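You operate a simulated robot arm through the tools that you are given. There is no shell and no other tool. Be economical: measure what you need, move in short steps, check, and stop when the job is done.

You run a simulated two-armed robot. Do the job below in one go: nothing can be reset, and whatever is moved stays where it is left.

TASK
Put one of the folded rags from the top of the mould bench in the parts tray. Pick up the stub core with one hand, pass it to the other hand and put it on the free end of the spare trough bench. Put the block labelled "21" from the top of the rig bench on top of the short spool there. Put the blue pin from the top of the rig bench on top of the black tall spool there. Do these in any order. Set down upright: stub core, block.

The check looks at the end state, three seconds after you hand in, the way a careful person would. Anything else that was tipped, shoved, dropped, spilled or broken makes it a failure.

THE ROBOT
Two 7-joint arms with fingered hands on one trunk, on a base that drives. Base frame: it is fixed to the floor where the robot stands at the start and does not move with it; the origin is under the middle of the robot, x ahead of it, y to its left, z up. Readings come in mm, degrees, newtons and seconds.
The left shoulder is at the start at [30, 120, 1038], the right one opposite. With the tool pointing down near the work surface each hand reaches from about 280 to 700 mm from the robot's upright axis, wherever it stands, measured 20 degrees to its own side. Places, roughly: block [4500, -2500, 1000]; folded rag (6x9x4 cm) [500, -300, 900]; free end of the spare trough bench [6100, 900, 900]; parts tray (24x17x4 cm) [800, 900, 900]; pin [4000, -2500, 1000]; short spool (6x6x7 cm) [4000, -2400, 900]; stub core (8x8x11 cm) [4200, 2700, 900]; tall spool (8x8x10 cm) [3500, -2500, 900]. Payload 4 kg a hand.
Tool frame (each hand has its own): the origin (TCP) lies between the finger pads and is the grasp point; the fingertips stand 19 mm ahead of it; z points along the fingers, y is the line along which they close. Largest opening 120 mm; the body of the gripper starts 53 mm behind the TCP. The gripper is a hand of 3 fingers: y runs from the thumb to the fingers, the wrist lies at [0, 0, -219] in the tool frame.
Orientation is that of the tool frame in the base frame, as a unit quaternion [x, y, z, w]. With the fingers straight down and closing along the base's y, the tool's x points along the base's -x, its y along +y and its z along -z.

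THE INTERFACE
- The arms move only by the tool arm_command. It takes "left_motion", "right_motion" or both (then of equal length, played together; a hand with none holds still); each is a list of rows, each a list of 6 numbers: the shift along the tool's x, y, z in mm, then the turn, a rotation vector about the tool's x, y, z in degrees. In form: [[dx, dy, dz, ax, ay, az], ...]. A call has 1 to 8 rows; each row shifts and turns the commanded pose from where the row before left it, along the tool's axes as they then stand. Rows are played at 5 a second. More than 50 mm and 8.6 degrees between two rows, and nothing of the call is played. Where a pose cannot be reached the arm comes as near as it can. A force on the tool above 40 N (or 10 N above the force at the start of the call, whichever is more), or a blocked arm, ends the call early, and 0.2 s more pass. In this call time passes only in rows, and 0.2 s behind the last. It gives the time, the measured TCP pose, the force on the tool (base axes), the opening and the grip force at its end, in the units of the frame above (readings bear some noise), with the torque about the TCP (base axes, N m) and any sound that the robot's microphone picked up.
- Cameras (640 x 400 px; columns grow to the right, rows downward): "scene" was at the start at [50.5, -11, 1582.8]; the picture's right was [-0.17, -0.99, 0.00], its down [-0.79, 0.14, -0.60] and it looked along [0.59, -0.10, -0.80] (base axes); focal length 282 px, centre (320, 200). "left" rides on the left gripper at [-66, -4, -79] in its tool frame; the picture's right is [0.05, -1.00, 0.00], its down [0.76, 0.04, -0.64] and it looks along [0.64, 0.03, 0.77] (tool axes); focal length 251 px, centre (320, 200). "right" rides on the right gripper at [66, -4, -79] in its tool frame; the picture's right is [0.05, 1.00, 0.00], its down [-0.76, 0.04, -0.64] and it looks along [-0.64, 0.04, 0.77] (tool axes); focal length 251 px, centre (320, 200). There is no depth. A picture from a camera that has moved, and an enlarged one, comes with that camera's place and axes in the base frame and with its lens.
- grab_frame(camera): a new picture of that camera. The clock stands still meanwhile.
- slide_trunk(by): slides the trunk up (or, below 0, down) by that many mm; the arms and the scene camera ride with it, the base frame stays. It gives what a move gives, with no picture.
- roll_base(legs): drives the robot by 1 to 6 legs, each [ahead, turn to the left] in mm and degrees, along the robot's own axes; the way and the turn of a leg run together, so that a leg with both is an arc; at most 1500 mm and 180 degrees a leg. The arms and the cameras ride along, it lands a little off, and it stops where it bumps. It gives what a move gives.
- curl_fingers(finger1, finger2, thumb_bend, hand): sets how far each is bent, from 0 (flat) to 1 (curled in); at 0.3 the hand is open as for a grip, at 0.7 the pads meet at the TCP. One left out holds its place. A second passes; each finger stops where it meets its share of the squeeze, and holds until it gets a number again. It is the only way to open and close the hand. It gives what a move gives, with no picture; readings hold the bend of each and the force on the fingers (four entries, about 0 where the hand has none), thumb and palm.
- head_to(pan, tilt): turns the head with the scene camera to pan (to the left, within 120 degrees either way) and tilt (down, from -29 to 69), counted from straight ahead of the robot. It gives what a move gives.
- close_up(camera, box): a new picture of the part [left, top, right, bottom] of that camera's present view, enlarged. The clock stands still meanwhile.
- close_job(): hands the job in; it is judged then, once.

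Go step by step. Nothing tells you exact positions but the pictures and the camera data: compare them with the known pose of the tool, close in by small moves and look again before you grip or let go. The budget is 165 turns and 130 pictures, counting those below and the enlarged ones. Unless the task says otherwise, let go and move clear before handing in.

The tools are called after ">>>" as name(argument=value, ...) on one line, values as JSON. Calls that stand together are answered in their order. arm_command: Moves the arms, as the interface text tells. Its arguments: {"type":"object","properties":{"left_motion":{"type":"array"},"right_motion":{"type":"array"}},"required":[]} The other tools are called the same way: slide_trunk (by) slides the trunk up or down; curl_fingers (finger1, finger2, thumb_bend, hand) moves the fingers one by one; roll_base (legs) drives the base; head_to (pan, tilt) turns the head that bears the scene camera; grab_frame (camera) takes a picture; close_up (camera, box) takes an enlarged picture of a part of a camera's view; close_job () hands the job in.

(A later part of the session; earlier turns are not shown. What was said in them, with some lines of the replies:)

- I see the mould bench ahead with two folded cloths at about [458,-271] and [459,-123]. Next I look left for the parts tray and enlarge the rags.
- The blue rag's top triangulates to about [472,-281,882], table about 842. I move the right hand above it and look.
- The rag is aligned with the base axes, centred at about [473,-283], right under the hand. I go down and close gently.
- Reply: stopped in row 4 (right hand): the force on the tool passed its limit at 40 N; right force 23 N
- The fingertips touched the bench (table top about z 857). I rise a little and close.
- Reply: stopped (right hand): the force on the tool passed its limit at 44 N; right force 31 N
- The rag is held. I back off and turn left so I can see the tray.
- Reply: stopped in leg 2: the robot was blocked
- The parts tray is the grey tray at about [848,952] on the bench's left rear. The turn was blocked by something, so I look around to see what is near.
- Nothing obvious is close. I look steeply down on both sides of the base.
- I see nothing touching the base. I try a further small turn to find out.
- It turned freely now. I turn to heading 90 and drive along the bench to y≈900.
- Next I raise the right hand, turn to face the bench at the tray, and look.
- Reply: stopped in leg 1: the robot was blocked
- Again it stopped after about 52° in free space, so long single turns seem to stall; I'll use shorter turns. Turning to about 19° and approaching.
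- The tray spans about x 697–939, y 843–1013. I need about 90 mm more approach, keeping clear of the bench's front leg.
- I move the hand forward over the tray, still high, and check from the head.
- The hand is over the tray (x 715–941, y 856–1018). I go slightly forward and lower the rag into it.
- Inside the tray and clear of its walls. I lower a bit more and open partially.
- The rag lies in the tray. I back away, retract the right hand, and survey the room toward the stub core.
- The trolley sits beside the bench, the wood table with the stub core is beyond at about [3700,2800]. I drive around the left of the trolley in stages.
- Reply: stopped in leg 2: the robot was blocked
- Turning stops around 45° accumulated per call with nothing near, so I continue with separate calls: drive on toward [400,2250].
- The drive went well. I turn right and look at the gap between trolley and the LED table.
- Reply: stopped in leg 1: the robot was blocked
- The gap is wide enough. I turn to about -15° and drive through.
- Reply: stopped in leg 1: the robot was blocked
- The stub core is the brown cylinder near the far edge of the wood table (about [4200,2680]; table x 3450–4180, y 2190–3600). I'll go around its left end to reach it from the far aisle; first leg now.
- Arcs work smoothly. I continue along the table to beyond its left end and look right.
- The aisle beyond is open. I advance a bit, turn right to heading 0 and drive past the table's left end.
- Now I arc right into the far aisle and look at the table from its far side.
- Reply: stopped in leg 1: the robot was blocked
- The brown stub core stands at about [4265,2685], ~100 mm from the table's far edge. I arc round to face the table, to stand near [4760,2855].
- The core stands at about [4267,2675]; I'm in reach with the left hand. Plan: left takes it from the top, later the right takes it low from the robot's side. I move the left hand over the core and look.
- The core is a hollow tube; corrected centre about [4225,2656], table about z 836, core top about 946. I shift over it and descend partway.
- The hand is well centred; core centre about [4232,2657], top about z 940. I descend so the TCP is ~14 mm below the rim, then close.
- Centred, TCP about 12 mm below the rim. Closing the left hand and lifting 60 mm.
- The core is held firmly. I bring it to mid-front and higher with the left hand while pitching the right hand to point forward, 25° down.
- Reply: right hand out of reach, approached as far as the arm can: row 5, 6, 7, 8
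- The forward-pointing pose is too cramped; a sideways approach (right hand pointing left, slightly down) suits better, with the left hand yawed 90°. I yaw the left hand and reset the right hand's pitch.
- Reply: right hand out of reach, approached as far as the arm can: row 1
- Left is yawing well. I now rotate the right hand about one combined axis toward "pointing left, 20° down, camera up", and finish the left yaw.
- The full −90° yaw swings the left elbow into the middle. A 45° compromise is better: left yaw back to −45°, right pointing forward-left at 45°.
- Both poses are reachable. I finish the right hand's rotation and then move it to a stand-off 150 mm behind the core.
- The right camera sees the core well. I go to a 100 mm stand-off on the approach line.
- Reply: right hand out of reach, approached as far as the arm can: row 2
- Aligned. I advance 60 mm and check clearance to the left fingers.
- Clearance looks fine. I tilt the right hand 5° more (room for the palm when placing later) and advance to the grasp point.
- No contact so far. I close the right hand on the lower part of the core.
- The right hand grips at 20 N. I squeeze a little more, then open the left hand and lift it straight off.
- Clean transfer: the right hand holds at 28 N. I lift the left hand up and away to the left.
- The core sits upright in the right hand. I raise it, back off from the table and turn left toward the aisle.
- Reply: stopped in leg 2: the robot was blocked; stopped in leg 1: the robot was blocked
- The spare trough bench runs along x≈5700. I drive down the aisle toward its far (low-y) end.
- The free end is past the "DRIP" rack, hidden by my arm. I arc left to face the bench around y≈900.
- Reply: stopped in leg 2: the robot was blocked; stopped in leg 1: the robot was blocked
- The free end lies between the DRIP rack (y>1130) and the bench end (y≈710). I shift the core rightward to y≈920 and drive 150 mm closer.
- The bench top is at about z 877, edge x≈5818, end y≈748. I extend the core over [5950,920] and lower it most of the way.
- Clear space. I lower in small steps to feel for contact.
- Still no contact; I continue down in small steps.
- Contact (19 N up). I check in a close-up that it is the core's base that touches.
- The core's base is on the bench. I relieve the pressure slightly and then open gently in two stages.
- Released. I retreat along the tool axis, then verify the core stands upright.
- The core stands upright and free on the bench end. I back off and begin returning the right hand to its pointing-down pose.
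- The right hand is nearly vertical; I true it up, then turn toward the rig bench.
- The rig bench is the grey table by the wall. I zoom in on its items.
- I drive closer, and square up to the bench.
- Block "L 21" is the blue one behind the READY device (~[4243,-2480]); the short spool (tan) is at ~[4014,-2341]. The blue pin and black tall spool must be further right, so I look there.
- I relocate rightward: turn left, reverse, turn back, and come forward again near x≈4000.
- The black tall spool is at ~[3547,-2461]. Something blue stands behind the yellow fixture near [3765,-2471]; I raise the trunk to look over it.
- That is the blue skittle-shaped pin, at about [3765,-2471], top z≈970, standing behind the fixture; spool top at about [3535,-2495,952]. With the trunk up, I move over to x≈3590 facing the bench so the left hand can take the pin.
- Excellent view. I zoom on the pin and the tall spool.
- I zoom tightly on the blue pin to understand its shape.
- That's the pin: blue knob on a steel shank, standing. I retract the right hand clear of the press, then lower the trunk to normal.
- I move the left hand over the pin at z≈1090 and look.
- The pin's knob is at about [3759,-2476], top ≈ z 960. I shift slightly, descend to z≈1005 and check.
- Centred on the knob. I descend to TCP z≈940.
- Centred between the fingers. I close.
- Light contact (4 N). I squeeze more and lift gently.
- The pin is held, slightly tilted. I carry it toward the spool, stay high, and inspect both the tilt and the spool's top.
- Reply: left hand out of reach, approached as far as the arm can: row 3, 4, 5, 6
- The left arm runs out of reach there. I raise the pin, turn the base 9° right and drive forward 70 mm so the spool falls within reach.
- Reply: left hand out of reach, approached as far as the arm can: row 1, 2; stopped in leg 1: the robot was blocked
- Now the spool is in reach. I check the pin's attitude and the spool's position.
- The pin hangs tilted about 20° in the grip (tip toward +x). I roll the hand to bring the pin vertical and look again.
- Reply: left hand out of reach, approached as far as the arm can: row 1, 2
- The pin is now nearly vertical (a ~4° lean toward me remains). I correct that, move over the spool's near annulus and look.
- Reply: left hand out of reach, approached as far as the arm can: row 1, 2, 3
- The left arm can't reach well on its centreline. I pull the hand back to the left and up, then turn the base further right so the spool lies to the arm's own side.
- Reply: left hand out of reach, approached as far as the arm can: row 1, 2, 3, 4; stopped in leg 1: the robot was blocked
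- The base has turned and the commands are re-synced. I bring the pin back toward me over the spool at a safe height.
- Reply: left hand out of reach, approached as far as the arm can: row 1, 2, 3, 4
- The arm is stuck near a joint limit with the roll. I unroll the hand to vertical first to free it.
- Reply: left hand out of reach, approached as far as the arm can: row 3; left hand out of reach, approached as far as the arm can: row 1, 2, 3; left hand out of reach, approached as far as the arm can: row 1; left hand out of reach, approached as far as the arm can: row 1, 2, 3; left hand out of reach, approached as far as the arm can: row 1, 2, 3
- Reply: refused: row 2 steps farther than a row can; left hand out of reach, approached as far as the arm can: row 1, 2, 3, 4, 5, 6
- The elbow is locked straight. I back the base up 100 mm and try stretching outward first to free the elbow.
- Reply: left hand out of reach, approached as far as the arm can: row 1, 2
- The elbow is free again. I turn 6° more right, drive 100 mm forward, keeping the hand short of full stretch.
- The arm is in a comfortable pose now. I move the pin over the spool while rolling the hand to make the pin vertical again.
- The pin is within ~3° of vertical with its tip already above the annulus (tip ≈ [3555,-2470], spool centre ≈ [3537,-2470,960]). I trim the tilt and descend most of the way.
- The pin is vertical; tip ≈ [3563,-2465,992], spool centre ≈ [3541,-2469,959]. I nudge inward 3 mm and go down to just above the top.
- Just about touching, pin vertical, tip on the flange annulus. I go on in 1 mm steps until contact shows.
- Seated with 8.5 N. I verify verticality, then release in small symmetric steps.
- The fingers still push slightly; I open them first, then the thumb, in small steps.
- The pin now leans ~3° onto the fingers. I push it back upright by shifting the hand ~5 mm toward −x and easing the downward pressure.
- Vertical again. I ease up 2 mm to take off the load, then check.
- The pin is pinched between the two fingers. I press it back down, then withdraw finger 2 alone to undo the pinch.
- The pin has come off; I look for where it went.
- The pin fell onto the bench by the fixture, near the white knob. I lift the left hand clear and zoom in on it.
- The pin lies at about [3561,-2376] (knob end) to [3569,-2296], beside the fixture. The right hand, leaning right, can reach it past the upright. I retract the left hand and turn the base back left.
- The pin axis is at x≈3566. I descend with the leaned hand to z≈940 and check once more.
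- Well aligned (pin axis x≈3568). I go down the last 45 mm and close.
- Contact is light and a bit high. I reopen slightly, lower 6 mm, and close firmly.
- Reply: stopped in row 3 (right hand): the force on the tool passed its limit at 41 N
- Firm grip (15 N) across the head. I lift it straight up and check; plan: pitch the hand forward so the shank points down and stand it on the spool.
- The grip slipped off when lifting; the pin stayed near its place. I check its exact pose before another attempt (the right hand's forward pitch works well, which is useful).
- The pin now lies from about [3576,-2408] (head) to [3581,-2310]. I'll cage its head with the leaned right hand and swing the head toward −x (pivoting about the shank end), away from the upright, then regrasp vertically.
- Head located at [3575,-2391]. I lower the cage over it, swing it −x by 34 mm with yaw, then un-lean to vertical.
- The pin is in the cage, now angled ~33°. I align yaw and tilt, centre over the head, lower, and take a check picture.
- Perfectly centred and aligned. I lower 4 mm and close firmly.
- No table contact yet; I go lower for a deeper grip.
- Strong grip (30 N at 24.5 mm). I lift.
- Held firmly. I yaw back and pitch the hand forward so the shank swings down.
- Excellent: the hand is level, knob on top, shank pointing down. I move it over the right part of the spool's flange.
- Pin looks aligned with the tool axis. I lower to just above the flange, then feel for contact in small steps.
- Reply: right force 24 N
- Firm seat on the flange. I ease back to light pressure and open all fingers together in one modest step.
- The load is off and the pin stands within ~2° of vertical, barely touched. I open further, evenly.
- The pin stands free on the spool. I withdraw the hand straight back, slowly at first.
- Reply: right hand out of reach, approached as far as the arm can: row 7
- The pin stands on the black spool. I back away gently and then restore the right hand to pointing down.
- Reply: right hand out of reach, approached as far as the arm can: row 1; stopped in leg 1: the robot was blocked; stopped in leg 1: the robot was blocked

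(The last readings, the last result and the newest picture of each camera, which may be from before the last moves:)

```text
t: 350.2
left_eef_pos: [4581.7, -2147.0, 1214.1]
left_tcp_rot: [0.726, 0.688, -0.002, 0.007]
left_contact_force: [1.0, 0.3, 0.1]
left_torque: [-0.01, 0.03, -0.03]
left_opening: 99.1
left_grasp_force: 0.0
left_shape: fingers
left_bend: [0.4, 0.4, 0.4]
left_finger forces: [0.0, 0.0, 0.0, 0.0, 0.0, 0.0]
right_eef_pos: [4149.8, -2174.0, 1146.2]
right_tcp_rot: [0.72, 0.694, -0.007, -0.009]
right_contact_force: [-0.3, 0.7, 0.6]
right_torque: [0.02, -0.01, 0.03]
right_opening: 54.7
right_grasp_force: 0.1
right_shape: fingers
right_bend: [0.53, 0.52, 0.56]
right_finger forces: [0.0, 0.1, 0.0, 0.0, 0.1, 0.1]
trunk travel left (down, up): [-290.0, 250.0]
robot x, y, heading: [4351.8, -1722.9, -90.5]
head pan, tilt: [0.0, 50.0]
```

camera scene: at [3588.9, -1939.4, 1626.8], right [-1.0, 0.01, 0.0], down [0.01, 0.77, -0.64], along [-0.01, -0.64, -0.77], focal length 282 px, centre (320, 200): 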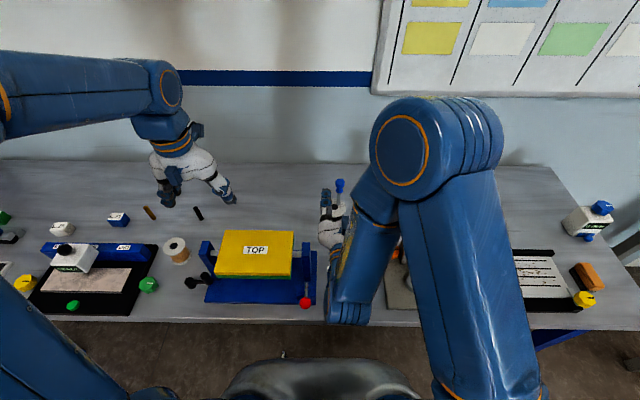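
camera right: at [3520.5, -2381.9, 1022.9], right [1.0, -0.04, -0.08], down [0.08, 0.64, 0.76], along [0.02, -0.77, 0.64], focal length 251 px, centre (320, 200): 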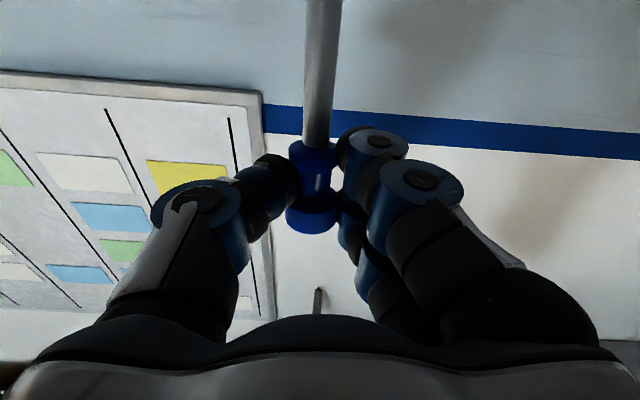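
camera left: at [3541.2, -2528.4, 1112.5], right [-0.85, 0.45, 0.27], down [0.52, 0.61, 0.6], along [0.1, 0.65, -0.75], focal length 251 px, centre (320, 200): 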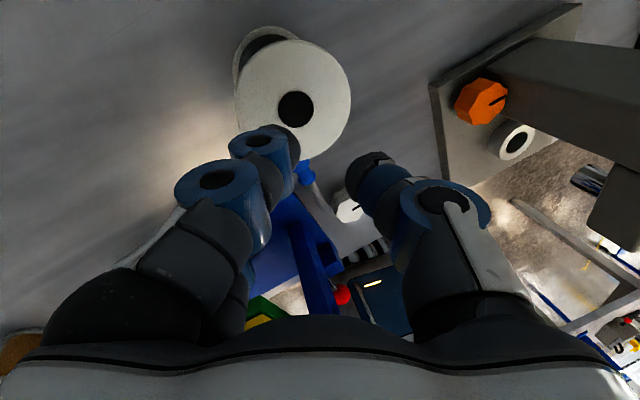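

>>> roll_base(legs=[[140, 0]])

>>> curl_fingers(hand="right", finger1=0.43, finger2=0.43, thumb_bend=0.43)

>>> arm_command(right_motion=[[-36, 18, 0, 0, 0, 0], [-36, 18, 0, 0, 0, 0], [-36, 18, 0, 0, 0, 0], [-36, 18, 0, 0, 0, 0], [-36, 18, 0, 0, 0, 0], [0, 0, 40, 0, 0, 0], [0, 0, 40, 0, 0, 0], [0, 0, 0, 0, 0, 0]])

>>> grab_frame(camera="right")

```text
t: 351.5
left_eef_pos: [4580.0, -2291.7, 1213.3]
left_tcp_rot: [0.726, 0.687, -0.002, 0.006]
left_contact_force: [0.0, 0.1, -0.6]
left_torque: [0.01, 0.04, -0.02]
left_opening: 99.1
left_grasp_force: 0.0
left_shape: fingers
left_bend: [0.4, 0.4, 0.4]
left_finger forces: [0.0, 0.0, 0.1, 0.0, 0.1, 0.0]
right_eef_pos: [4148.1, -2320.2, 1144.4]
right_tcp_rot: [0.72, 0.694, -0.006, -0.01]
right_contact_force: [0.1, -1.2, -0.4]
right_torque: [0.0, 0.01, 0.03]
right_opening: 54.7
right_grasp_force: 0.1
right_shape: fingers
right_bend: [0.53, 0.52, 0.56]
right_finger forces: [0.1, 0.1, 0.0, 0.0, 0.0, 0.0]
trunk travel left (down, up): [-290.0, 250.0]
robot x, y, heading: [4348.4, -1865.5, -90.4]
head pan, tilt: [0.0, 50.0]
```

```text
t: 352.5
left_eef_pos: [4580.3, -2290.2, 1213.8]
left_tcp_rot: [0.727, 0.687, -0.002, 0.007]
left_contact_force: [-0.4, -0.3, -0.5]
left_torque: [-0.01, 0.0, -0.01]
left_opening: 99.0
left_grasp_force: 0.1
left_shape: fingers
left_bend: [0.4, 0.4, 0.4]
left_finger forces: [0.0, 0.1, 0.0, 0.0, 0.0, 0.0]
right_eef_pos: [4148.0, -2319.1, 1144.9]
right_tcp_rot: [0.72, 0.694, -0.006, -0.01]
right_contact_force: [-0.8, 0.0, -0.6]
right_torque: [0.02, 0.02, -0.01]
right_opening: 89.8
right_grasp_force: 0.0
right_shape: fingers
right_bend: [0.43, 0.43, 0.43]
right_finger forces: [0.1, 0.1, 0.1, 0.0, 0.1, 0.0]
trunk travel left (down, up): [-290.0, 250.0]
robot x, y, heading: [4350.5, -1864.0, -90.1]
head pan, tilt: [0.0, 50.0]
```

```text
t: 354.3
left_eef_pos: [4582.0, -2289.4, 1213.0]
left_tcp_rot: [0.726, 0.687, -0.003, 0.008]
left_contact_force: [0.3, 0.4, 0.2]
left_torque: [-0.03, -0.02, -0.02]
left_opening: 99.0
left_grasp_force: 0.0
left_shape: fingers
left_bend: [0.4, 0.4, 0.4]
left_finger forces: [0.0, 0.2, 0.0, 0.1, 0.0, 0.1]
right_eef_pos: [4227.2, -2499.7, 1060.9]
right_tcp_rot: [0.719, 0.694, -0.006, -0.009]
right_contact_force: [0.8, -0.2, 0.6]
right_torque: [0.01, 0.0, -0.04]
right_opening: 89.8
right_grasp_force: 0.0
right_shape: fingers
right_bend: [0.43, 0.43, 0.43]
right_finger forces: [0.0, 0.0, 0.1, 0.1, 0.0, 0.0]
trunk travel left (down, up): [-290.0, 250.0]
robot x, y, heading: [4349.4, -1866.9, -90.7]
head pan, tilt: [0.0, 50.0]
```

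```text
5 pictures are left
camera right: at [4228.2, -2434.2, 1140.6], right [1.0, 0.02, -0.02], down [0.03, -0.77, 0.64], along [-0.01, -0.64, -0.77], focal length 251 px, centre (320, 200)
```

right: 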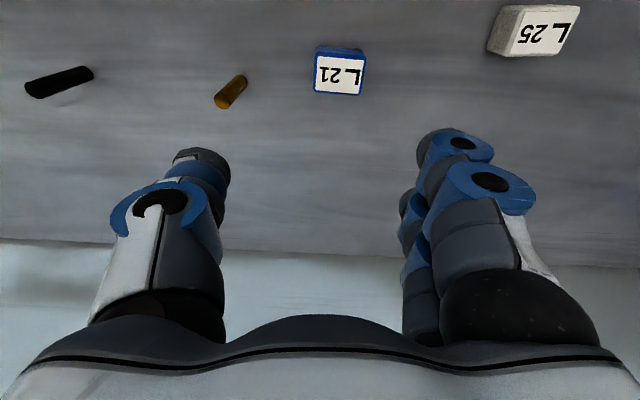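

Block "L 21" is at about [4240,-2492]. I centre over it and descend to grip height.

>>> arm_command(right_motion=[[8.2, 12.5, 20, 0, 0, -1.5], [0, 0, 40, 0, 0, 0], [0, 0, 40, 0, 0, 0], [0, 0, 40, 0, 0, 0], [0, 0, 20, 0, 0, 0], [0, 0, 10, 0, 0, 0], [0, 0, 0, 0, 0, 0]])

>>> grab_frame(camera="right")

```text
t: 355.9
left_eef_pos: [4580.2, -2290.8, 1213.4]
left_tcp_rot: [0.727, 0.687, -0.003, 0.007]
left_contact_force: [0.6, 0.3, -0.7]
left_torque: [0.01, 0.0, 0.03]
left_opening: 99.0
left_grasp_force: 0.0
left_shape: fingers
left_bend: [0.4, 0.4, 0.4]
left_finger forces: [0.1, 0.0, 0.1, 0.0, 0.1, 0.0]
right_eef_pos: [4237.5, -2491.4, 892.0]
right_tcp_rot: [0.711, 0.704, -0.006, -0.009]
right_contact_force: [-0.8, 0.2, -0.2]
right_torque: [0.01, 0.0, 0.02]
right_opening: 89.7
right_grasp_force: 0.1
right_shape: fingers
right_bend: [0.43, 0.43, 0.43]
right_finger forces: [0.0, 0.0, 0.0, 0.0, 0.0, 0.1]
trunk travel left (down, up): [-290.0, 250.0]
robot x, y, heading: [4350.7, -1865.1, -90.5]
head pan, tilt: [0.0, 50.0]
```

```text
4 pictures are left
camera right: at [4236.4, -2426.7, 971.5], right [1.0, 0.04, -0.02], down [0.05, -0.77, 0.64], along [0.01, -0.64, -0.77], focal length 251 px, centre (320, 200)
```

right: 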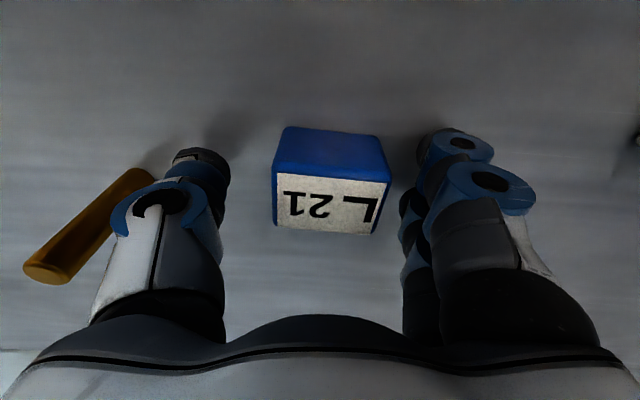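

Nearly aligned; I yaw 5.5°, shift 4 mm, lower 4 mm, close and lift.

>>> arm_command(right_motion=[[0, 4.3, 0, 0, 0, 5.5], [0, 0, 3.5, 0, 0, 0], [0, 0, 0, 0, 0, 0]])

>>> curl_fingers(hand="right", finger1=0.66, finger2=0.66, thumb_bend=0.66)

>>> arm_command(right_motion=[[0, 0, -10, 0, 0, 0], [0, 0, -20, 0, 0, 0], [0, 0, -40, 0, 0, 0], [0, 0, -45, 0, 0, 0], [0, 0, -45, 0, 0, 0], [0, 0, 0, 0, 0, 0]])

```text
t: 356.7
left_eef_pos: [4579.3, -2290.2, 1213.2]
left_tcp_rot: [0.726, 0.687, -0.002, 0.007]
left_contact_force: [-0.1, -0.2, 0.3]
left_torque: [0.0, -0.02, 0.01]
left_opening: 98.9
left_grasp_force: 0.1
left_shape: fingers
left_bend: [0.4, 0.4, 0.4]
left_finger forces: [0.0, 0.0, 0.1, 0.0, 0.0, 0.0]
right_eef_pos: [4240.0, -2492.7, 888.9]
right_tcp_rot: [0.744, 0.669, -0.006, -0.01]
right_contact_force: [-0.7, 0.5, 0.7]
right_torque: [0.02, 0.04, -0.01]
right_opening: 89.6
right_grasp_force: 0.0
right_shape: fingers
right_bend: [0.43, 0.43, 0.43]
right_finger forces: [0.0, 0.0, 0.0, 0.1, 0.1, 0.1]
trunk travel left (down, up): [-290.0, 250.0]
robot x, y, heading: [4351.2, -1867.7, -90.4]
head pan, tilt: [0.0, 50.0]
```

```text
t: 357.7
left_eef_pos: [4580.3, -2289.9, 1214.5]
left_tcp_rot: [0.727, 0.687, -0.003, 0.007]
left_contact_force: [-1.0, -0.1, -0.1]
left_torque: [0.0, -0.02, -0.03]
left_opening: 99.1
left_grasp_force: 0.1
left_shape: fingers
left_bend: [0.4, 0.4, 0.4]
left_finger forces: [0.0, 0.0, 0.0, 0.1, 0.0, 0.0]
right_eef_pos: [4242.7, -2492.6, 888.0]
right_tcp_rot: [0.743, 0.669, -0.007, -0.01]
right_contact_force: [-0.2, 0.0, 0.5]
right_torque: [0.01, 0.02, -0.06]
right_opening: 49.3
right_grasp_force: 19.6
right_shape: fingers
right_bend: [0.59, 0.59, 0.55]
right_finger forces: [9.4, 10.2, 0.1, 0.0, 19.2, 0.0]
trunk travel left (down, up): [-290.0, 250.0]
robot x, y, heading: [4346.9, -1870.0, -90.5]
head pan, tilt: [0.0, 50.0]
```

```text
t: 359.1
left_eef_pos: [4580.6, -2290.2, 1213.4]
left_tcp_rot: [0.727, 0.687, -0.002, 0.006]
left_contact_force: [-0.1, 0.3, -0.5]
left_torque: [0.04, 0.01, 0.02]
left_opening: 99.2
left_grasp_force: 0.0
left_shape: fingers
left_bend: [0.4, 0.4, 0.4]
left_finger forces: [0.0, 0.0, 0.0, 0.0, 0.0, 0.1]
right_eef_pos: [4245.5, -2493.9, 1048.0]
right_tcp_rot: [0.744, 0.668, -0.007, -0.01]
right_contact_force: [-0.3, 1.1, -0.4]
right_torque: [0.0, 0.0, 0.02]
right_opening: 49.5
right_grasp_force: 19.5
right_shape: fingers
right_bend: [0.59, 0.59, 0.55]
right_finger forces: [9.3, 10.0, 0.0, 0.0, 19.2, 0.0]
trunk travel left (down, up): [-290.0, 250.0]
robot x, y, heading: [4353.7, -1865.7, -90.4]
head pan, tilt: [0.0, 50.0]
```

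The block is held. I carry it to the robot side of the short spool (y≈-2300) so the hand camera can see the spool ahead.

>>> arm_command(right_motion=[[10, -42, 0, 0, 0, 0], [20, -40, 0, 0, 0, 0], [25, -38, 0, 0, 0, 0], [28, -36, 0, 0, 0, 0], [28, -36, 0, 0, 0, 0], [28, -35, 0, 0, 0, 0], [28, -34, 0, 0, 0, 0], [0, 0, 0, 0, 0, 0]])

>>> grab_frame(camera="right")

```text
t: 360.9
left_eef_pos: [4579.7, -2290.8, 1213.2]
left_tcp_rot: [0.727, 0.687, -0.002, 0.007]
left_contact_force: [-0.2, 0.0, 0.7]
left_torque: [0.0, 0.0, -0.01]
left_opening: 99.2
left_grasp_force: 0.0
left_shape: fingers
left_bend: [0.4, 0.4, 0.4]
left_finger forces: [0.1, 0.0, 0.0, 0.0, 0.1, 0.0]
right_eef_pos: [4002.8, -2299.1, 1052.9]
right_tcp_rot: [0.743, 0.669, -0.006, -0.01]
right_contact_force: [0.2, 0.0, -1.0]
right_torque: [0.06, 0.0, 0.02]
right_opening: 49.4
right_grasp_force: 19.3
right_shape: fingers
right_bend: [0.59, 0.59, 0.55]
right_finger forces: [9.2, 10.0, 0.0, 0.0, 19.2, 0.0]
trunk travel left (down, up): [-290.0, 250.0]
robot x, y, heading: [4347.5, -1867.1, -90.5]
head pan, tilt: [0.0, 50.0]
```

```text
3 pictures are left
camera right: at [4009.8, -2233.6, 1133.6], right [1.0, -0.05, -0.02], down [-0.03, -0.77, 0.64], along [-0.05, -0.64, -0.77], focal length 251 px, centre (320, 200)
```

right: 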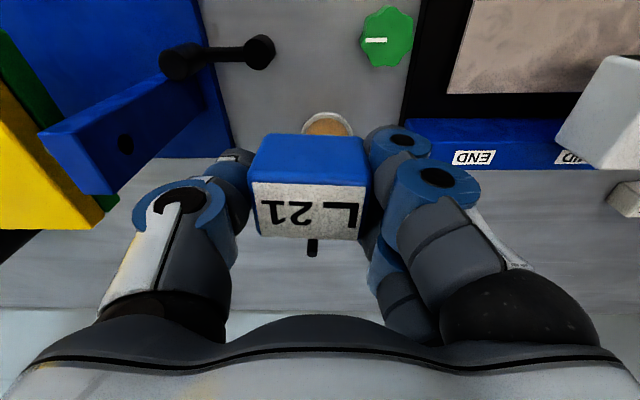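

The spool's base is visible; its centre is about [4006,-2366], top z≈923. I move the block over it and lower to ~12 mm above.

>>> arm_command(right_motion=[[-33, 6.5, 0, 0, 0, 0], [-32.4, 6.6, 0, 0, 0, 0], [0, 0, 40, 0, 0, 0], [0, 0, 35, 0, 0, 0], [0, 0, 14, 0, 0, 0], [0, 0, 0, 0, 0, 0]])

>>> head_to(pan=-37, tilt=52)

>>> grab_frame(camera="scene")

```text
t: 362.3
left_eef_pos: [4580.1, -2290.5, 1213.6]
left_tcp_rot: [0.727, 0.687, -0.002, 0.007]
left_contact_force: [0.2, 0.7, 0.4]
left_torque: [-0.02, 0.04, 0.01]
left_opening: 99.0
left_grasp_force: 0.0
left_shape: fingers
left_bend: [0.4, 0.4, 0.4]
left_finger forces: [0.0, 0.1, 0.0, 0.0, 0.0, 0.0]
right_eef_pos: [4007.6, -2366.0, 965.1]
right_tcp_rot: [0.744, 0.668, -0.007, -0.01]
right_contact_force: [-1.1, 0.3, -1.2]
right_torque: [-0.04, 0.0, -0.01]
right_opening: 49.4
right_grasp_force: 19.0
right_shape: fingers
right_bend: [0.59, 0.59, 0.55]
right_finger forces: [9.1, 9.9, 0.0, 0.0, 19.1, 0.0]
trunk travel left (down, up): [-290.0, 250.0]
robot x, y, heading: [4347.7, -1865.2, -90.2]
head pan, tilt: [0.0, 50.0]
```

```text
t: 363.3
left_eef_pos: [4580.6, -2288.9, 1214.6]
left_tcp_rot: [0.726, 0.688, -0.002, 0.007]
left_contact_force: [0.4, -0.6, 0.4]
left_torque: [0.01, 0.01, 0.02]
left_opening: 99.1
left_grasp_force: 0.0
left_shape: fingers
left_bend: [0.4, 0.4, 0.4]
left_finger forces: [0.0, 0.0, 0.0, 0.0, 0.0, 0.1]
right_eef_pos: [4008.0, -2365.4, 964.6]
right_tcp_rot: [0.744, 0.668, -0.006, -0.009]
right_contact_force: [-0.4, -0.3, -1.6]
right_torque: [-0.01, -0.01, -0.01]
right_opening: 49.4
right_grasp_force: 18.9
right_shape: fingers
right_bend: [0.59, 0.59, 0.55]
right_finger forces: [9.0, 9.9, 0.0, 0.1, 19.0, 0.0]
trunk travel left (down, up): [-290.0, 250.0]
robot x, y, heading: [4352.2, -1865.6, -90.5]
head pan, tilt: [-37.0, 52.0]
```

```text
2 pictures are left
camera scene: at [4301.9, -1905.3, 1624.2], right [-0.79, 0.61, 0.0], down [0.48, 0.63, -0.62], along [-0.37, -0.49, -0.79], focal length 282 px, centre (320, 200)
```

scene: 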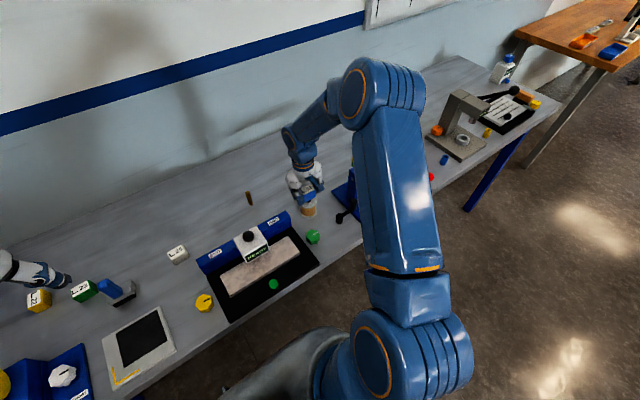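

>>> close_up(camera="scene", box=[278, 165, 338, 225])

```text
6.67 times, centred on (308, 195) of scene
camera zoom: at [4301.9, -1905.3, 1624.2], right [-0.79, 0.61, 0.0], down [0.48, 0.63, -0.62], along [-0.37, -0.49, -0.79], focal length 1880 px, centre (400, 233)
```

zoom: 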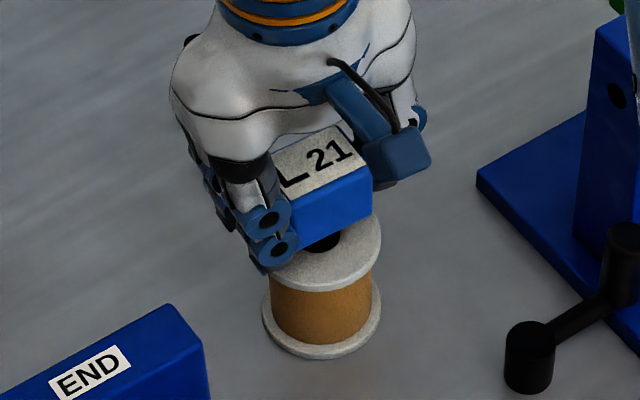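

Superb view: block label up, ~5 mm too far from me. I shift it by that and lower until contact.

>>> arm_command(right_motion=[[4, 3.1, 0, 0, 0, 0], [0, 0, 6, 0, 0, 0], [0, 0, 3, 0, 0, 0], [0, 0, 0, 0, 0, 0]])

>>> arm_command(right_motion=[[0, 0, 1.5, 0, 0, 0], [0, 0, 1.5, 0, 0, 0], [0, 0, 0, 0, 0, 0]])

>>> arm_command(right_motion=[[0, 0, 1.5, 0, 0, 0], [0, 0, 0, 0, 0, 0]])

```text
t: 364.3
left_eef_pos: [4580.6, -2291.1, 1214.4]
left_tcp_rot: [0.727, 0.686, -0.003, 0.008]
left_contact_force: [-1.3, -0.4, 0.1]
left_torque: [-0.01, -0.02, 0.05]
left_opening: 99.1
left_grasp_force: 0.1
left_shape: fingers
left_bend: [0.4, 0.4, 0.4]
left_finger forces: [0.0, 0.1, 0.0, 0.0, 0.0, 0.1]
right_eef_pos: [4012.7, -2361.9, 955.5]
right_tcp_rot: [0.744, 0.668, -0.006, -0.009]
right_contact_force: [0.4, -0.1, -1.2]
right_torque: [0.01, -0.03, 0.03]
right_opening: 49.1
right_grasp_force: 18.7
right_shape: fingers
right_bend: [0.59, 0.59, 0.55]
right_finger forces: [9.2, 10.0, 0.1, 0.1, 19.0, 0.0]
trunk travel left (down, up): [-290.0, 250.0]
robot x, y, heading: [4350.5, -1863.5, -90.7]
head pan, tilt: [-37.0, 52.0]
```

```text
t: 365.1
left_eef_pos: [4579.2, -2290.2, 1213.8]
left_tcp_rot: [0.727, 0.687, -0.002, 0.007]
left_contact_force: [-0.1, 0.1, -0.3]
left_torque: [-0.03, 0.01, 0.01]
left_opening: 99.0
left_grasp_force: 0.1
left_shape: fingers
left_bend: [0.4, 0.4, 0.4]
left_finger forces: [0.0, 0.0, 0.1, 0.1, 0.0, 0.0]
right_eef_pos: [4011.8, -2362.0, 952.9]
right_tcp_rot: [0.743, 0.669, -0.006, -0.009]
right_contact_force: [0.1, 0.2, -1.0]
right_torque: [0.0, 0.03, -0.02]
right_opening: 49.9
right_grasp_force: 18.9
right_shape: fingers
right_bend: [0.59, 0.59, 0.55]
right_finger forces: [9.1, 9.9, 0.0, 0.0, 19.1, 0.0]
trunk travel left (down, up): [-290.0, 250.0]
robot x, y, heading: [4350.2, -1868.2, -90.4]
head pan, tilt: [-37.0, 52.0]
```

```text
t: 365.7
left_eef_pos: [4579.7, -2290.2, 1212.9]
left_tcp_rot: [0.726, 0.687, -0.002, 0.007]
left_contact_force: [0.2, 0.3, 0.4]
left_torque: [0.0, -0.02, 0.02]
left_opening: 99.0
left_grasp_force: 0.0
left_shape: fingers
left_bend: [0.4, 0.4, 0.4]
left_finger forces: [0.0, 0.0, 0.1, 0.0, 0.0, 0.0]
right_eef_pos: [4011.3, -2362.0, 950.3]
right_tcp_rot: [0.744, 0.668, -0.007, -0.009]
right_contact_force: [-0.6, -0.3, -1.5]
right_torque: [-0.01, -0.01, 0.0]
right_opening: 49.5
right_grasp_force: 19.0
right_shape: fingers
right_bend: [0.59, 0.59, 0.55]
right_finger forces: [9.1, 9.9, 0.0, 0.0, 19.0, 0.0]
trunk travel left (down, up): [-290.0, 250.0]
robot x, y, heading: [4348.3, -1866.3, -90.2]
head pan, tilt: [-37.0, 52.0]
```

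>>> arm_command(right_motion=[[0, 0, 1.5, 0, 0, 0], [0, 0, 0, 0, 0, 0]])

>>> arm_command(right_motion=[[0, 0, 1.5, 0, 0, 0], [0, 0, 0, 0, 0, 0]])

>>> arm_command(right_motion=[[0, 0, 1.5, 0, 0, 0], [0, 0, 0, 0, 0, 0]])

```text
t: 366.3
left_eef_pos: [4579.9, -2290.2, 1214.0]
left_tcp_rot: [0.727, 0.687, -0.002, 0.008]
left_contact_force: [-0.4, 1.2, 0.1]
left_torque: [0.02, -0.03, 0.03]
left_opening: 99.3
left_grasp_force: 0.1
left_shape: fingers
left_bend: [0.4, 0.4, 0.4]
left_finger forces: [0.0, 0.0, 0.0, 0.0, 0.0, 0.0]
right_eef_pos: [4010.8, -2362.4, 949.3]
right_tcp_rot: [0.744, 0.669, -0.008, -0.009]
right_contact_force: [0.6, -0.4, 2.3]
right_torque: [0.03, 0.11, 0.0]
right_opening: 49.4
right_grasp_force: 19.3
right_shape: fingers
right_bend: [0.59, 0.59, 0.55]
right_finger forces: [9.2, 9.9, 0.1, 0.0, 19.2, 0.0]
trunk travel left (down, up): [-290.0, 250.0]
robot x, y, heading: [4349.2, -1866.2, -90.4]
head pan, tilt: [-37.0, 52.0]
```

```text
t: 366.9
left_eef_pos: [4579.7, -2290.5, 1213.8]
left_tcp_rot: [0.726, 0.688, -0.003, 0.008]
left_contact_force: [-0.3, -0.4, -0.1]
left_torque: [0.01, 0.02, 0.01]
left_opening: 99.0
left_grasp_force: 0.0
left_shape: fingers
left_bend: [0.4, 0.4, 0.4]
left_finger forces: [0.0, 0.0, 0.0, 0.1, 0.0, 0.0]
right_eef_pos: [4009.9, -2360.5, 948.4]
right_tcp_rot: [0.744, 0.668, -0.007, -0.009]
right_contact_force: [0.5, -1.8, 8.1]
right_torque: [0.08, 0.2, 0.03]
right_opening: 49.3
right_grasp_force: 19.9
right_shape: fingers
right_bend: [0.59, 0.59, 0.56]
right_finger forces: [9.6, 10.2, 0.1, 0.1, 20.0, 0.0]
trunk travel left (down, up): [-290.0, 250.0]
robot x, y, heading: [4353.5, -1869.3, -90.8]
head pan, tilt: [-37.0, 52.0]
```

```text
t: 367.5
left_eef_pos: [4580.9, -2288.8, 1213.4]
left_tcp_rot: [0.726, 0.687, -0.003, 0.007]
left_contact_force: [-0.2, 0.3, 0.2]
left_torque: [0.0, 0.0, 0.01]
left_opening: 98.9
left_grasp_force: 0.0
left_shape: fingers
left_bend: [0.4, 0.4, 0.4]
left_finger forces: [0.1, 0.0, 0.0, 0.0, 0.1, 0.0]
right_eef_pos: [4012.5, -2361.3, 948.2]
right_tcp_rot: [0.744, 0.668, -0.007, -0.008]
right_contact_force: [-0.4, -2.7, 19.7]
right_torque: [0.03, 0.24, 0.04]
right_opening: 49.3
right_grasp_force: 21.4
right_shape: fingers
right_bend: [0.59, 0.59, 0.56]
right_finger forces: [10.4, 10.8, 0.1, 0.0, 21.3, 0.1]
trunk travel left (down, up): [-290.0, 250.0]
robot x, y, heading: [4349.0, -1864.9, -90.6]
head pan, tilt: [-37.0, 52.0]
```

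Seated. I ease the pressure, open evenly, and lift straight up.

>>> arm_command(right_motion=[[0, 0, -1.8, 0, 0, 0], [0, 0, 0, 0, 0, 0]])

>>> curl_fingers(hand="right", finger1=0.55, finger2=0.55, thumb_bend=0.52)

>>> curl_fingers(hand="right", finger1=0.43, finger2=0.43, thumb_bend=0.42)

>>> arm_command(right_motion=[[0, 0, -20, 0, 0, 0], [0, 0, -40, 0, 0, 0], [0, 0, -45, 0, 0, 0], [0, 0, -45, 0, 0, 0], [30, 0, -20, 0, 0, 0], [40, 0, 0, 0, 0, 0], [40, 0, 0, 0, 0, 0]])

>>> grab_frame(camera="scene")

```text
t: 368.1
left_eef_pos: [4581.5, -2288.4, 1213.8]
left_tcp_rot: [0.727, 0.687, -0.003, 0.008]
left_contact_force: [-0.5, 0.3, 0.1]
left_torque: [0.01, -0.04, 0.03]
left_opening: 99.0
left_grasp_force: 0.0
left_shape: fingers
left_bend: [0.4, 0.4, 0.4]
left_finger forces: [0.0, 0.0, 0.0, 0.0, 0.0, 0.0]
right_eef_pos: [4012.1, -2361.8, 950.1]
right_tcp_rot: [0.744, 0.669, -0.006, -0.009]
right_contact_force: [0.6, -2.0, 11.4]
right_torque: [0.04, 0.2, 0.06]
right_opening: 49.2
right_grasp_force: 20.6
right_shape: fingers
right_bend: [0.59, 0.59, 0.56]
right_finger forces: [10.2, 10.5, 0.0, 0.0, 20.5, 0.0]
trunk travel left (down, up): [-290.0, 250.0]
robot x, y, heading: [4346.0, -1866.9, -90.7]
head pan, tilt: [-37.0, 52.0]
```

```text
t: 369.1
left_eef_pos: [4579.9, -2289.0, 1213.0]
left_tcp_rot: [0.727, 0.687, -0.002, 0.008]
left_contact_force: [0.3, -0.2, -0.2]
left_torque: [-0.02, -0.04, -0.04]
left_opening: 99.1
left_grasp_force: 0.1
left_shape: fingers
left_bend: [0.4, 0.4, 0.4]
left_finger forces: [0.0, 0.0, 0.1, 0.1, 0.1, 0.0]
right_eef_pos: [4011.1, -2361.2, 948.9]
right_tcp_rot: [0.744, 0.669, -0.006, -0.009]
right_contact_force: [0.6, -0.8, 0.0]
right_torque: [-0.01, 0.03, 0.02]
right_opening: 57.5
right_grasp_force: 0.1
right_shape: fingers
right_bend: [0.55, 0.55, 0.52]
right_finger forces: [0.1, 0.0, 0.1, 0.0, 0.0, 0.0]
trunk travel left (down, up): [-290.0, 250.0]
robot x, y, heading: [4348.7, -1864.8, -90.2]
head pan, tilt: [-37.0, 52.0]
```

```text
t: 370.1
left_eef_pos: [4580.8, -2290.3, 1214.0]
left_tcp_rot: [0.726, 0.688, -0.002, 0.008]
left_contact_force: [0.2, -0.8, 0.6]
left_torque: [-0.02, -0.02, -0.01]
left_opening: 99.0
left_grasp_force: 0.0
left_shape: fingers
left_bend: [0.4, 0.4, 0.4]
left_finger forces: [0.0, 0.1, 0.0, 0.0, 0.0, 0.1]
right_eef_pos: [4011.6, -2360.8, 949.1]
right_tcp_rot: [0.744, 0.668, -0.007, -0.01]
right_contact_force: [0.4, 1.0, 0.2]
right_torque: [0.01, -0.05, 0.0]
right_opening: 91.0
right_grasp_force: 0.0
right_shape: fingers
right_bend: [0.43, 0.43, 0.42]
right_finger forces: [0.1, 0.1, 0.0, 0.1, 0.1, 0.1]
trunk travel left (down, up): [-290.0, 250.0]
robot x, y, heading: [4350.1, -1865.3, -90.4]
head pan, tilt: [-37.0, 52.0]
```

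```text
t: 371.7
left_eef_pos: [4581.2, -2288.0, 1214.2]
left_tcp_rot: [0.727, 0.687, -0.003, 0.007]
left_contact_force: [-0.1, 0.5, 0.5]
left_torque: [-0.03, -0.01, 0.02]
left_opening: 99.0
left_grasp_force: 0.1
left_shape: fingers
left_bend: [0.4, 0.4, 0.4]
left_finger forces: [0.0, 0.0, 0.0, 0.1, 0.1, 0.0]
right_eef_pos: [4027.0, -2251.3, 1119.9]
right_tcp_rot: [0.744, 0.668, -0.006, -0.009]
right_contact_force: [0.6, 0.0, -1.0]
right_torque: [-0.03, 0.03, -0.01]
right_opening: 91.3
right_grasp_force: 0.2
right_shape: fingers
right_bend: [0.43, 0.43, 0.42]
right_finger forces: [0.0, 0.0, 0.1, 0.0, 0.1, 0.1]
trunk travel left (down, up): [-290.0, 250.0]
robot x, y, heading: [4351.9, -1869.2, -90.4]
head pan, tilt: [-37.0, 52.0]
```

```text
0 pictures are left
camera scene: at [4302.2, -1903.2, 1624.2], right [-0.79, 0.61, 0.0], down [0.48, 0.63, -0.62], along [-0.37, -0.49, -0.79], focal length 282 px, centre (320, 200)
```

scene: 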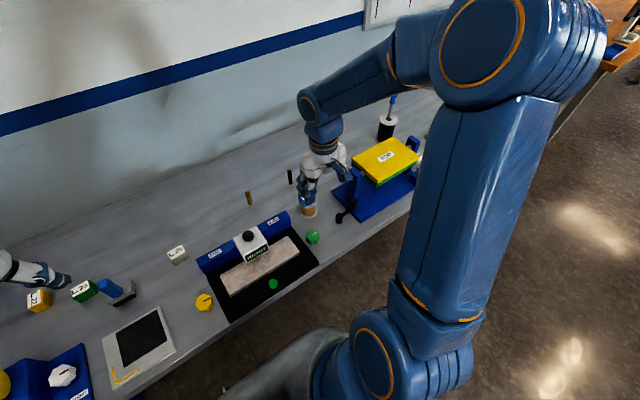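

The block sits on the short spool and the blue pin still stands on the black tall spool. Both hands are empty and clear of the benches' items, so I hand in.

>>> close_job()

```text
The job is handed in.
```

The job is handed in with all four placements made. The last picture, taken with no pictures left, shows the pin and the block in place; I did not look again at the rag or the core after releasing them.

- **Rag:** the blue folded rag is in the parts tray.
- **Stub core:** it went from the left hand to the right hand and stands upright on the free end of the spare trough bench.
- **Block "21":** it sits label up on the short spool.
- **Blue pin:** it stands upright on the black tall spool, a little off its centre. On the first attempt it fell off the spool onto the rig bench. I then slid it along the bench top, picked it up again and placed it. I saw nothing else knocked or moved.
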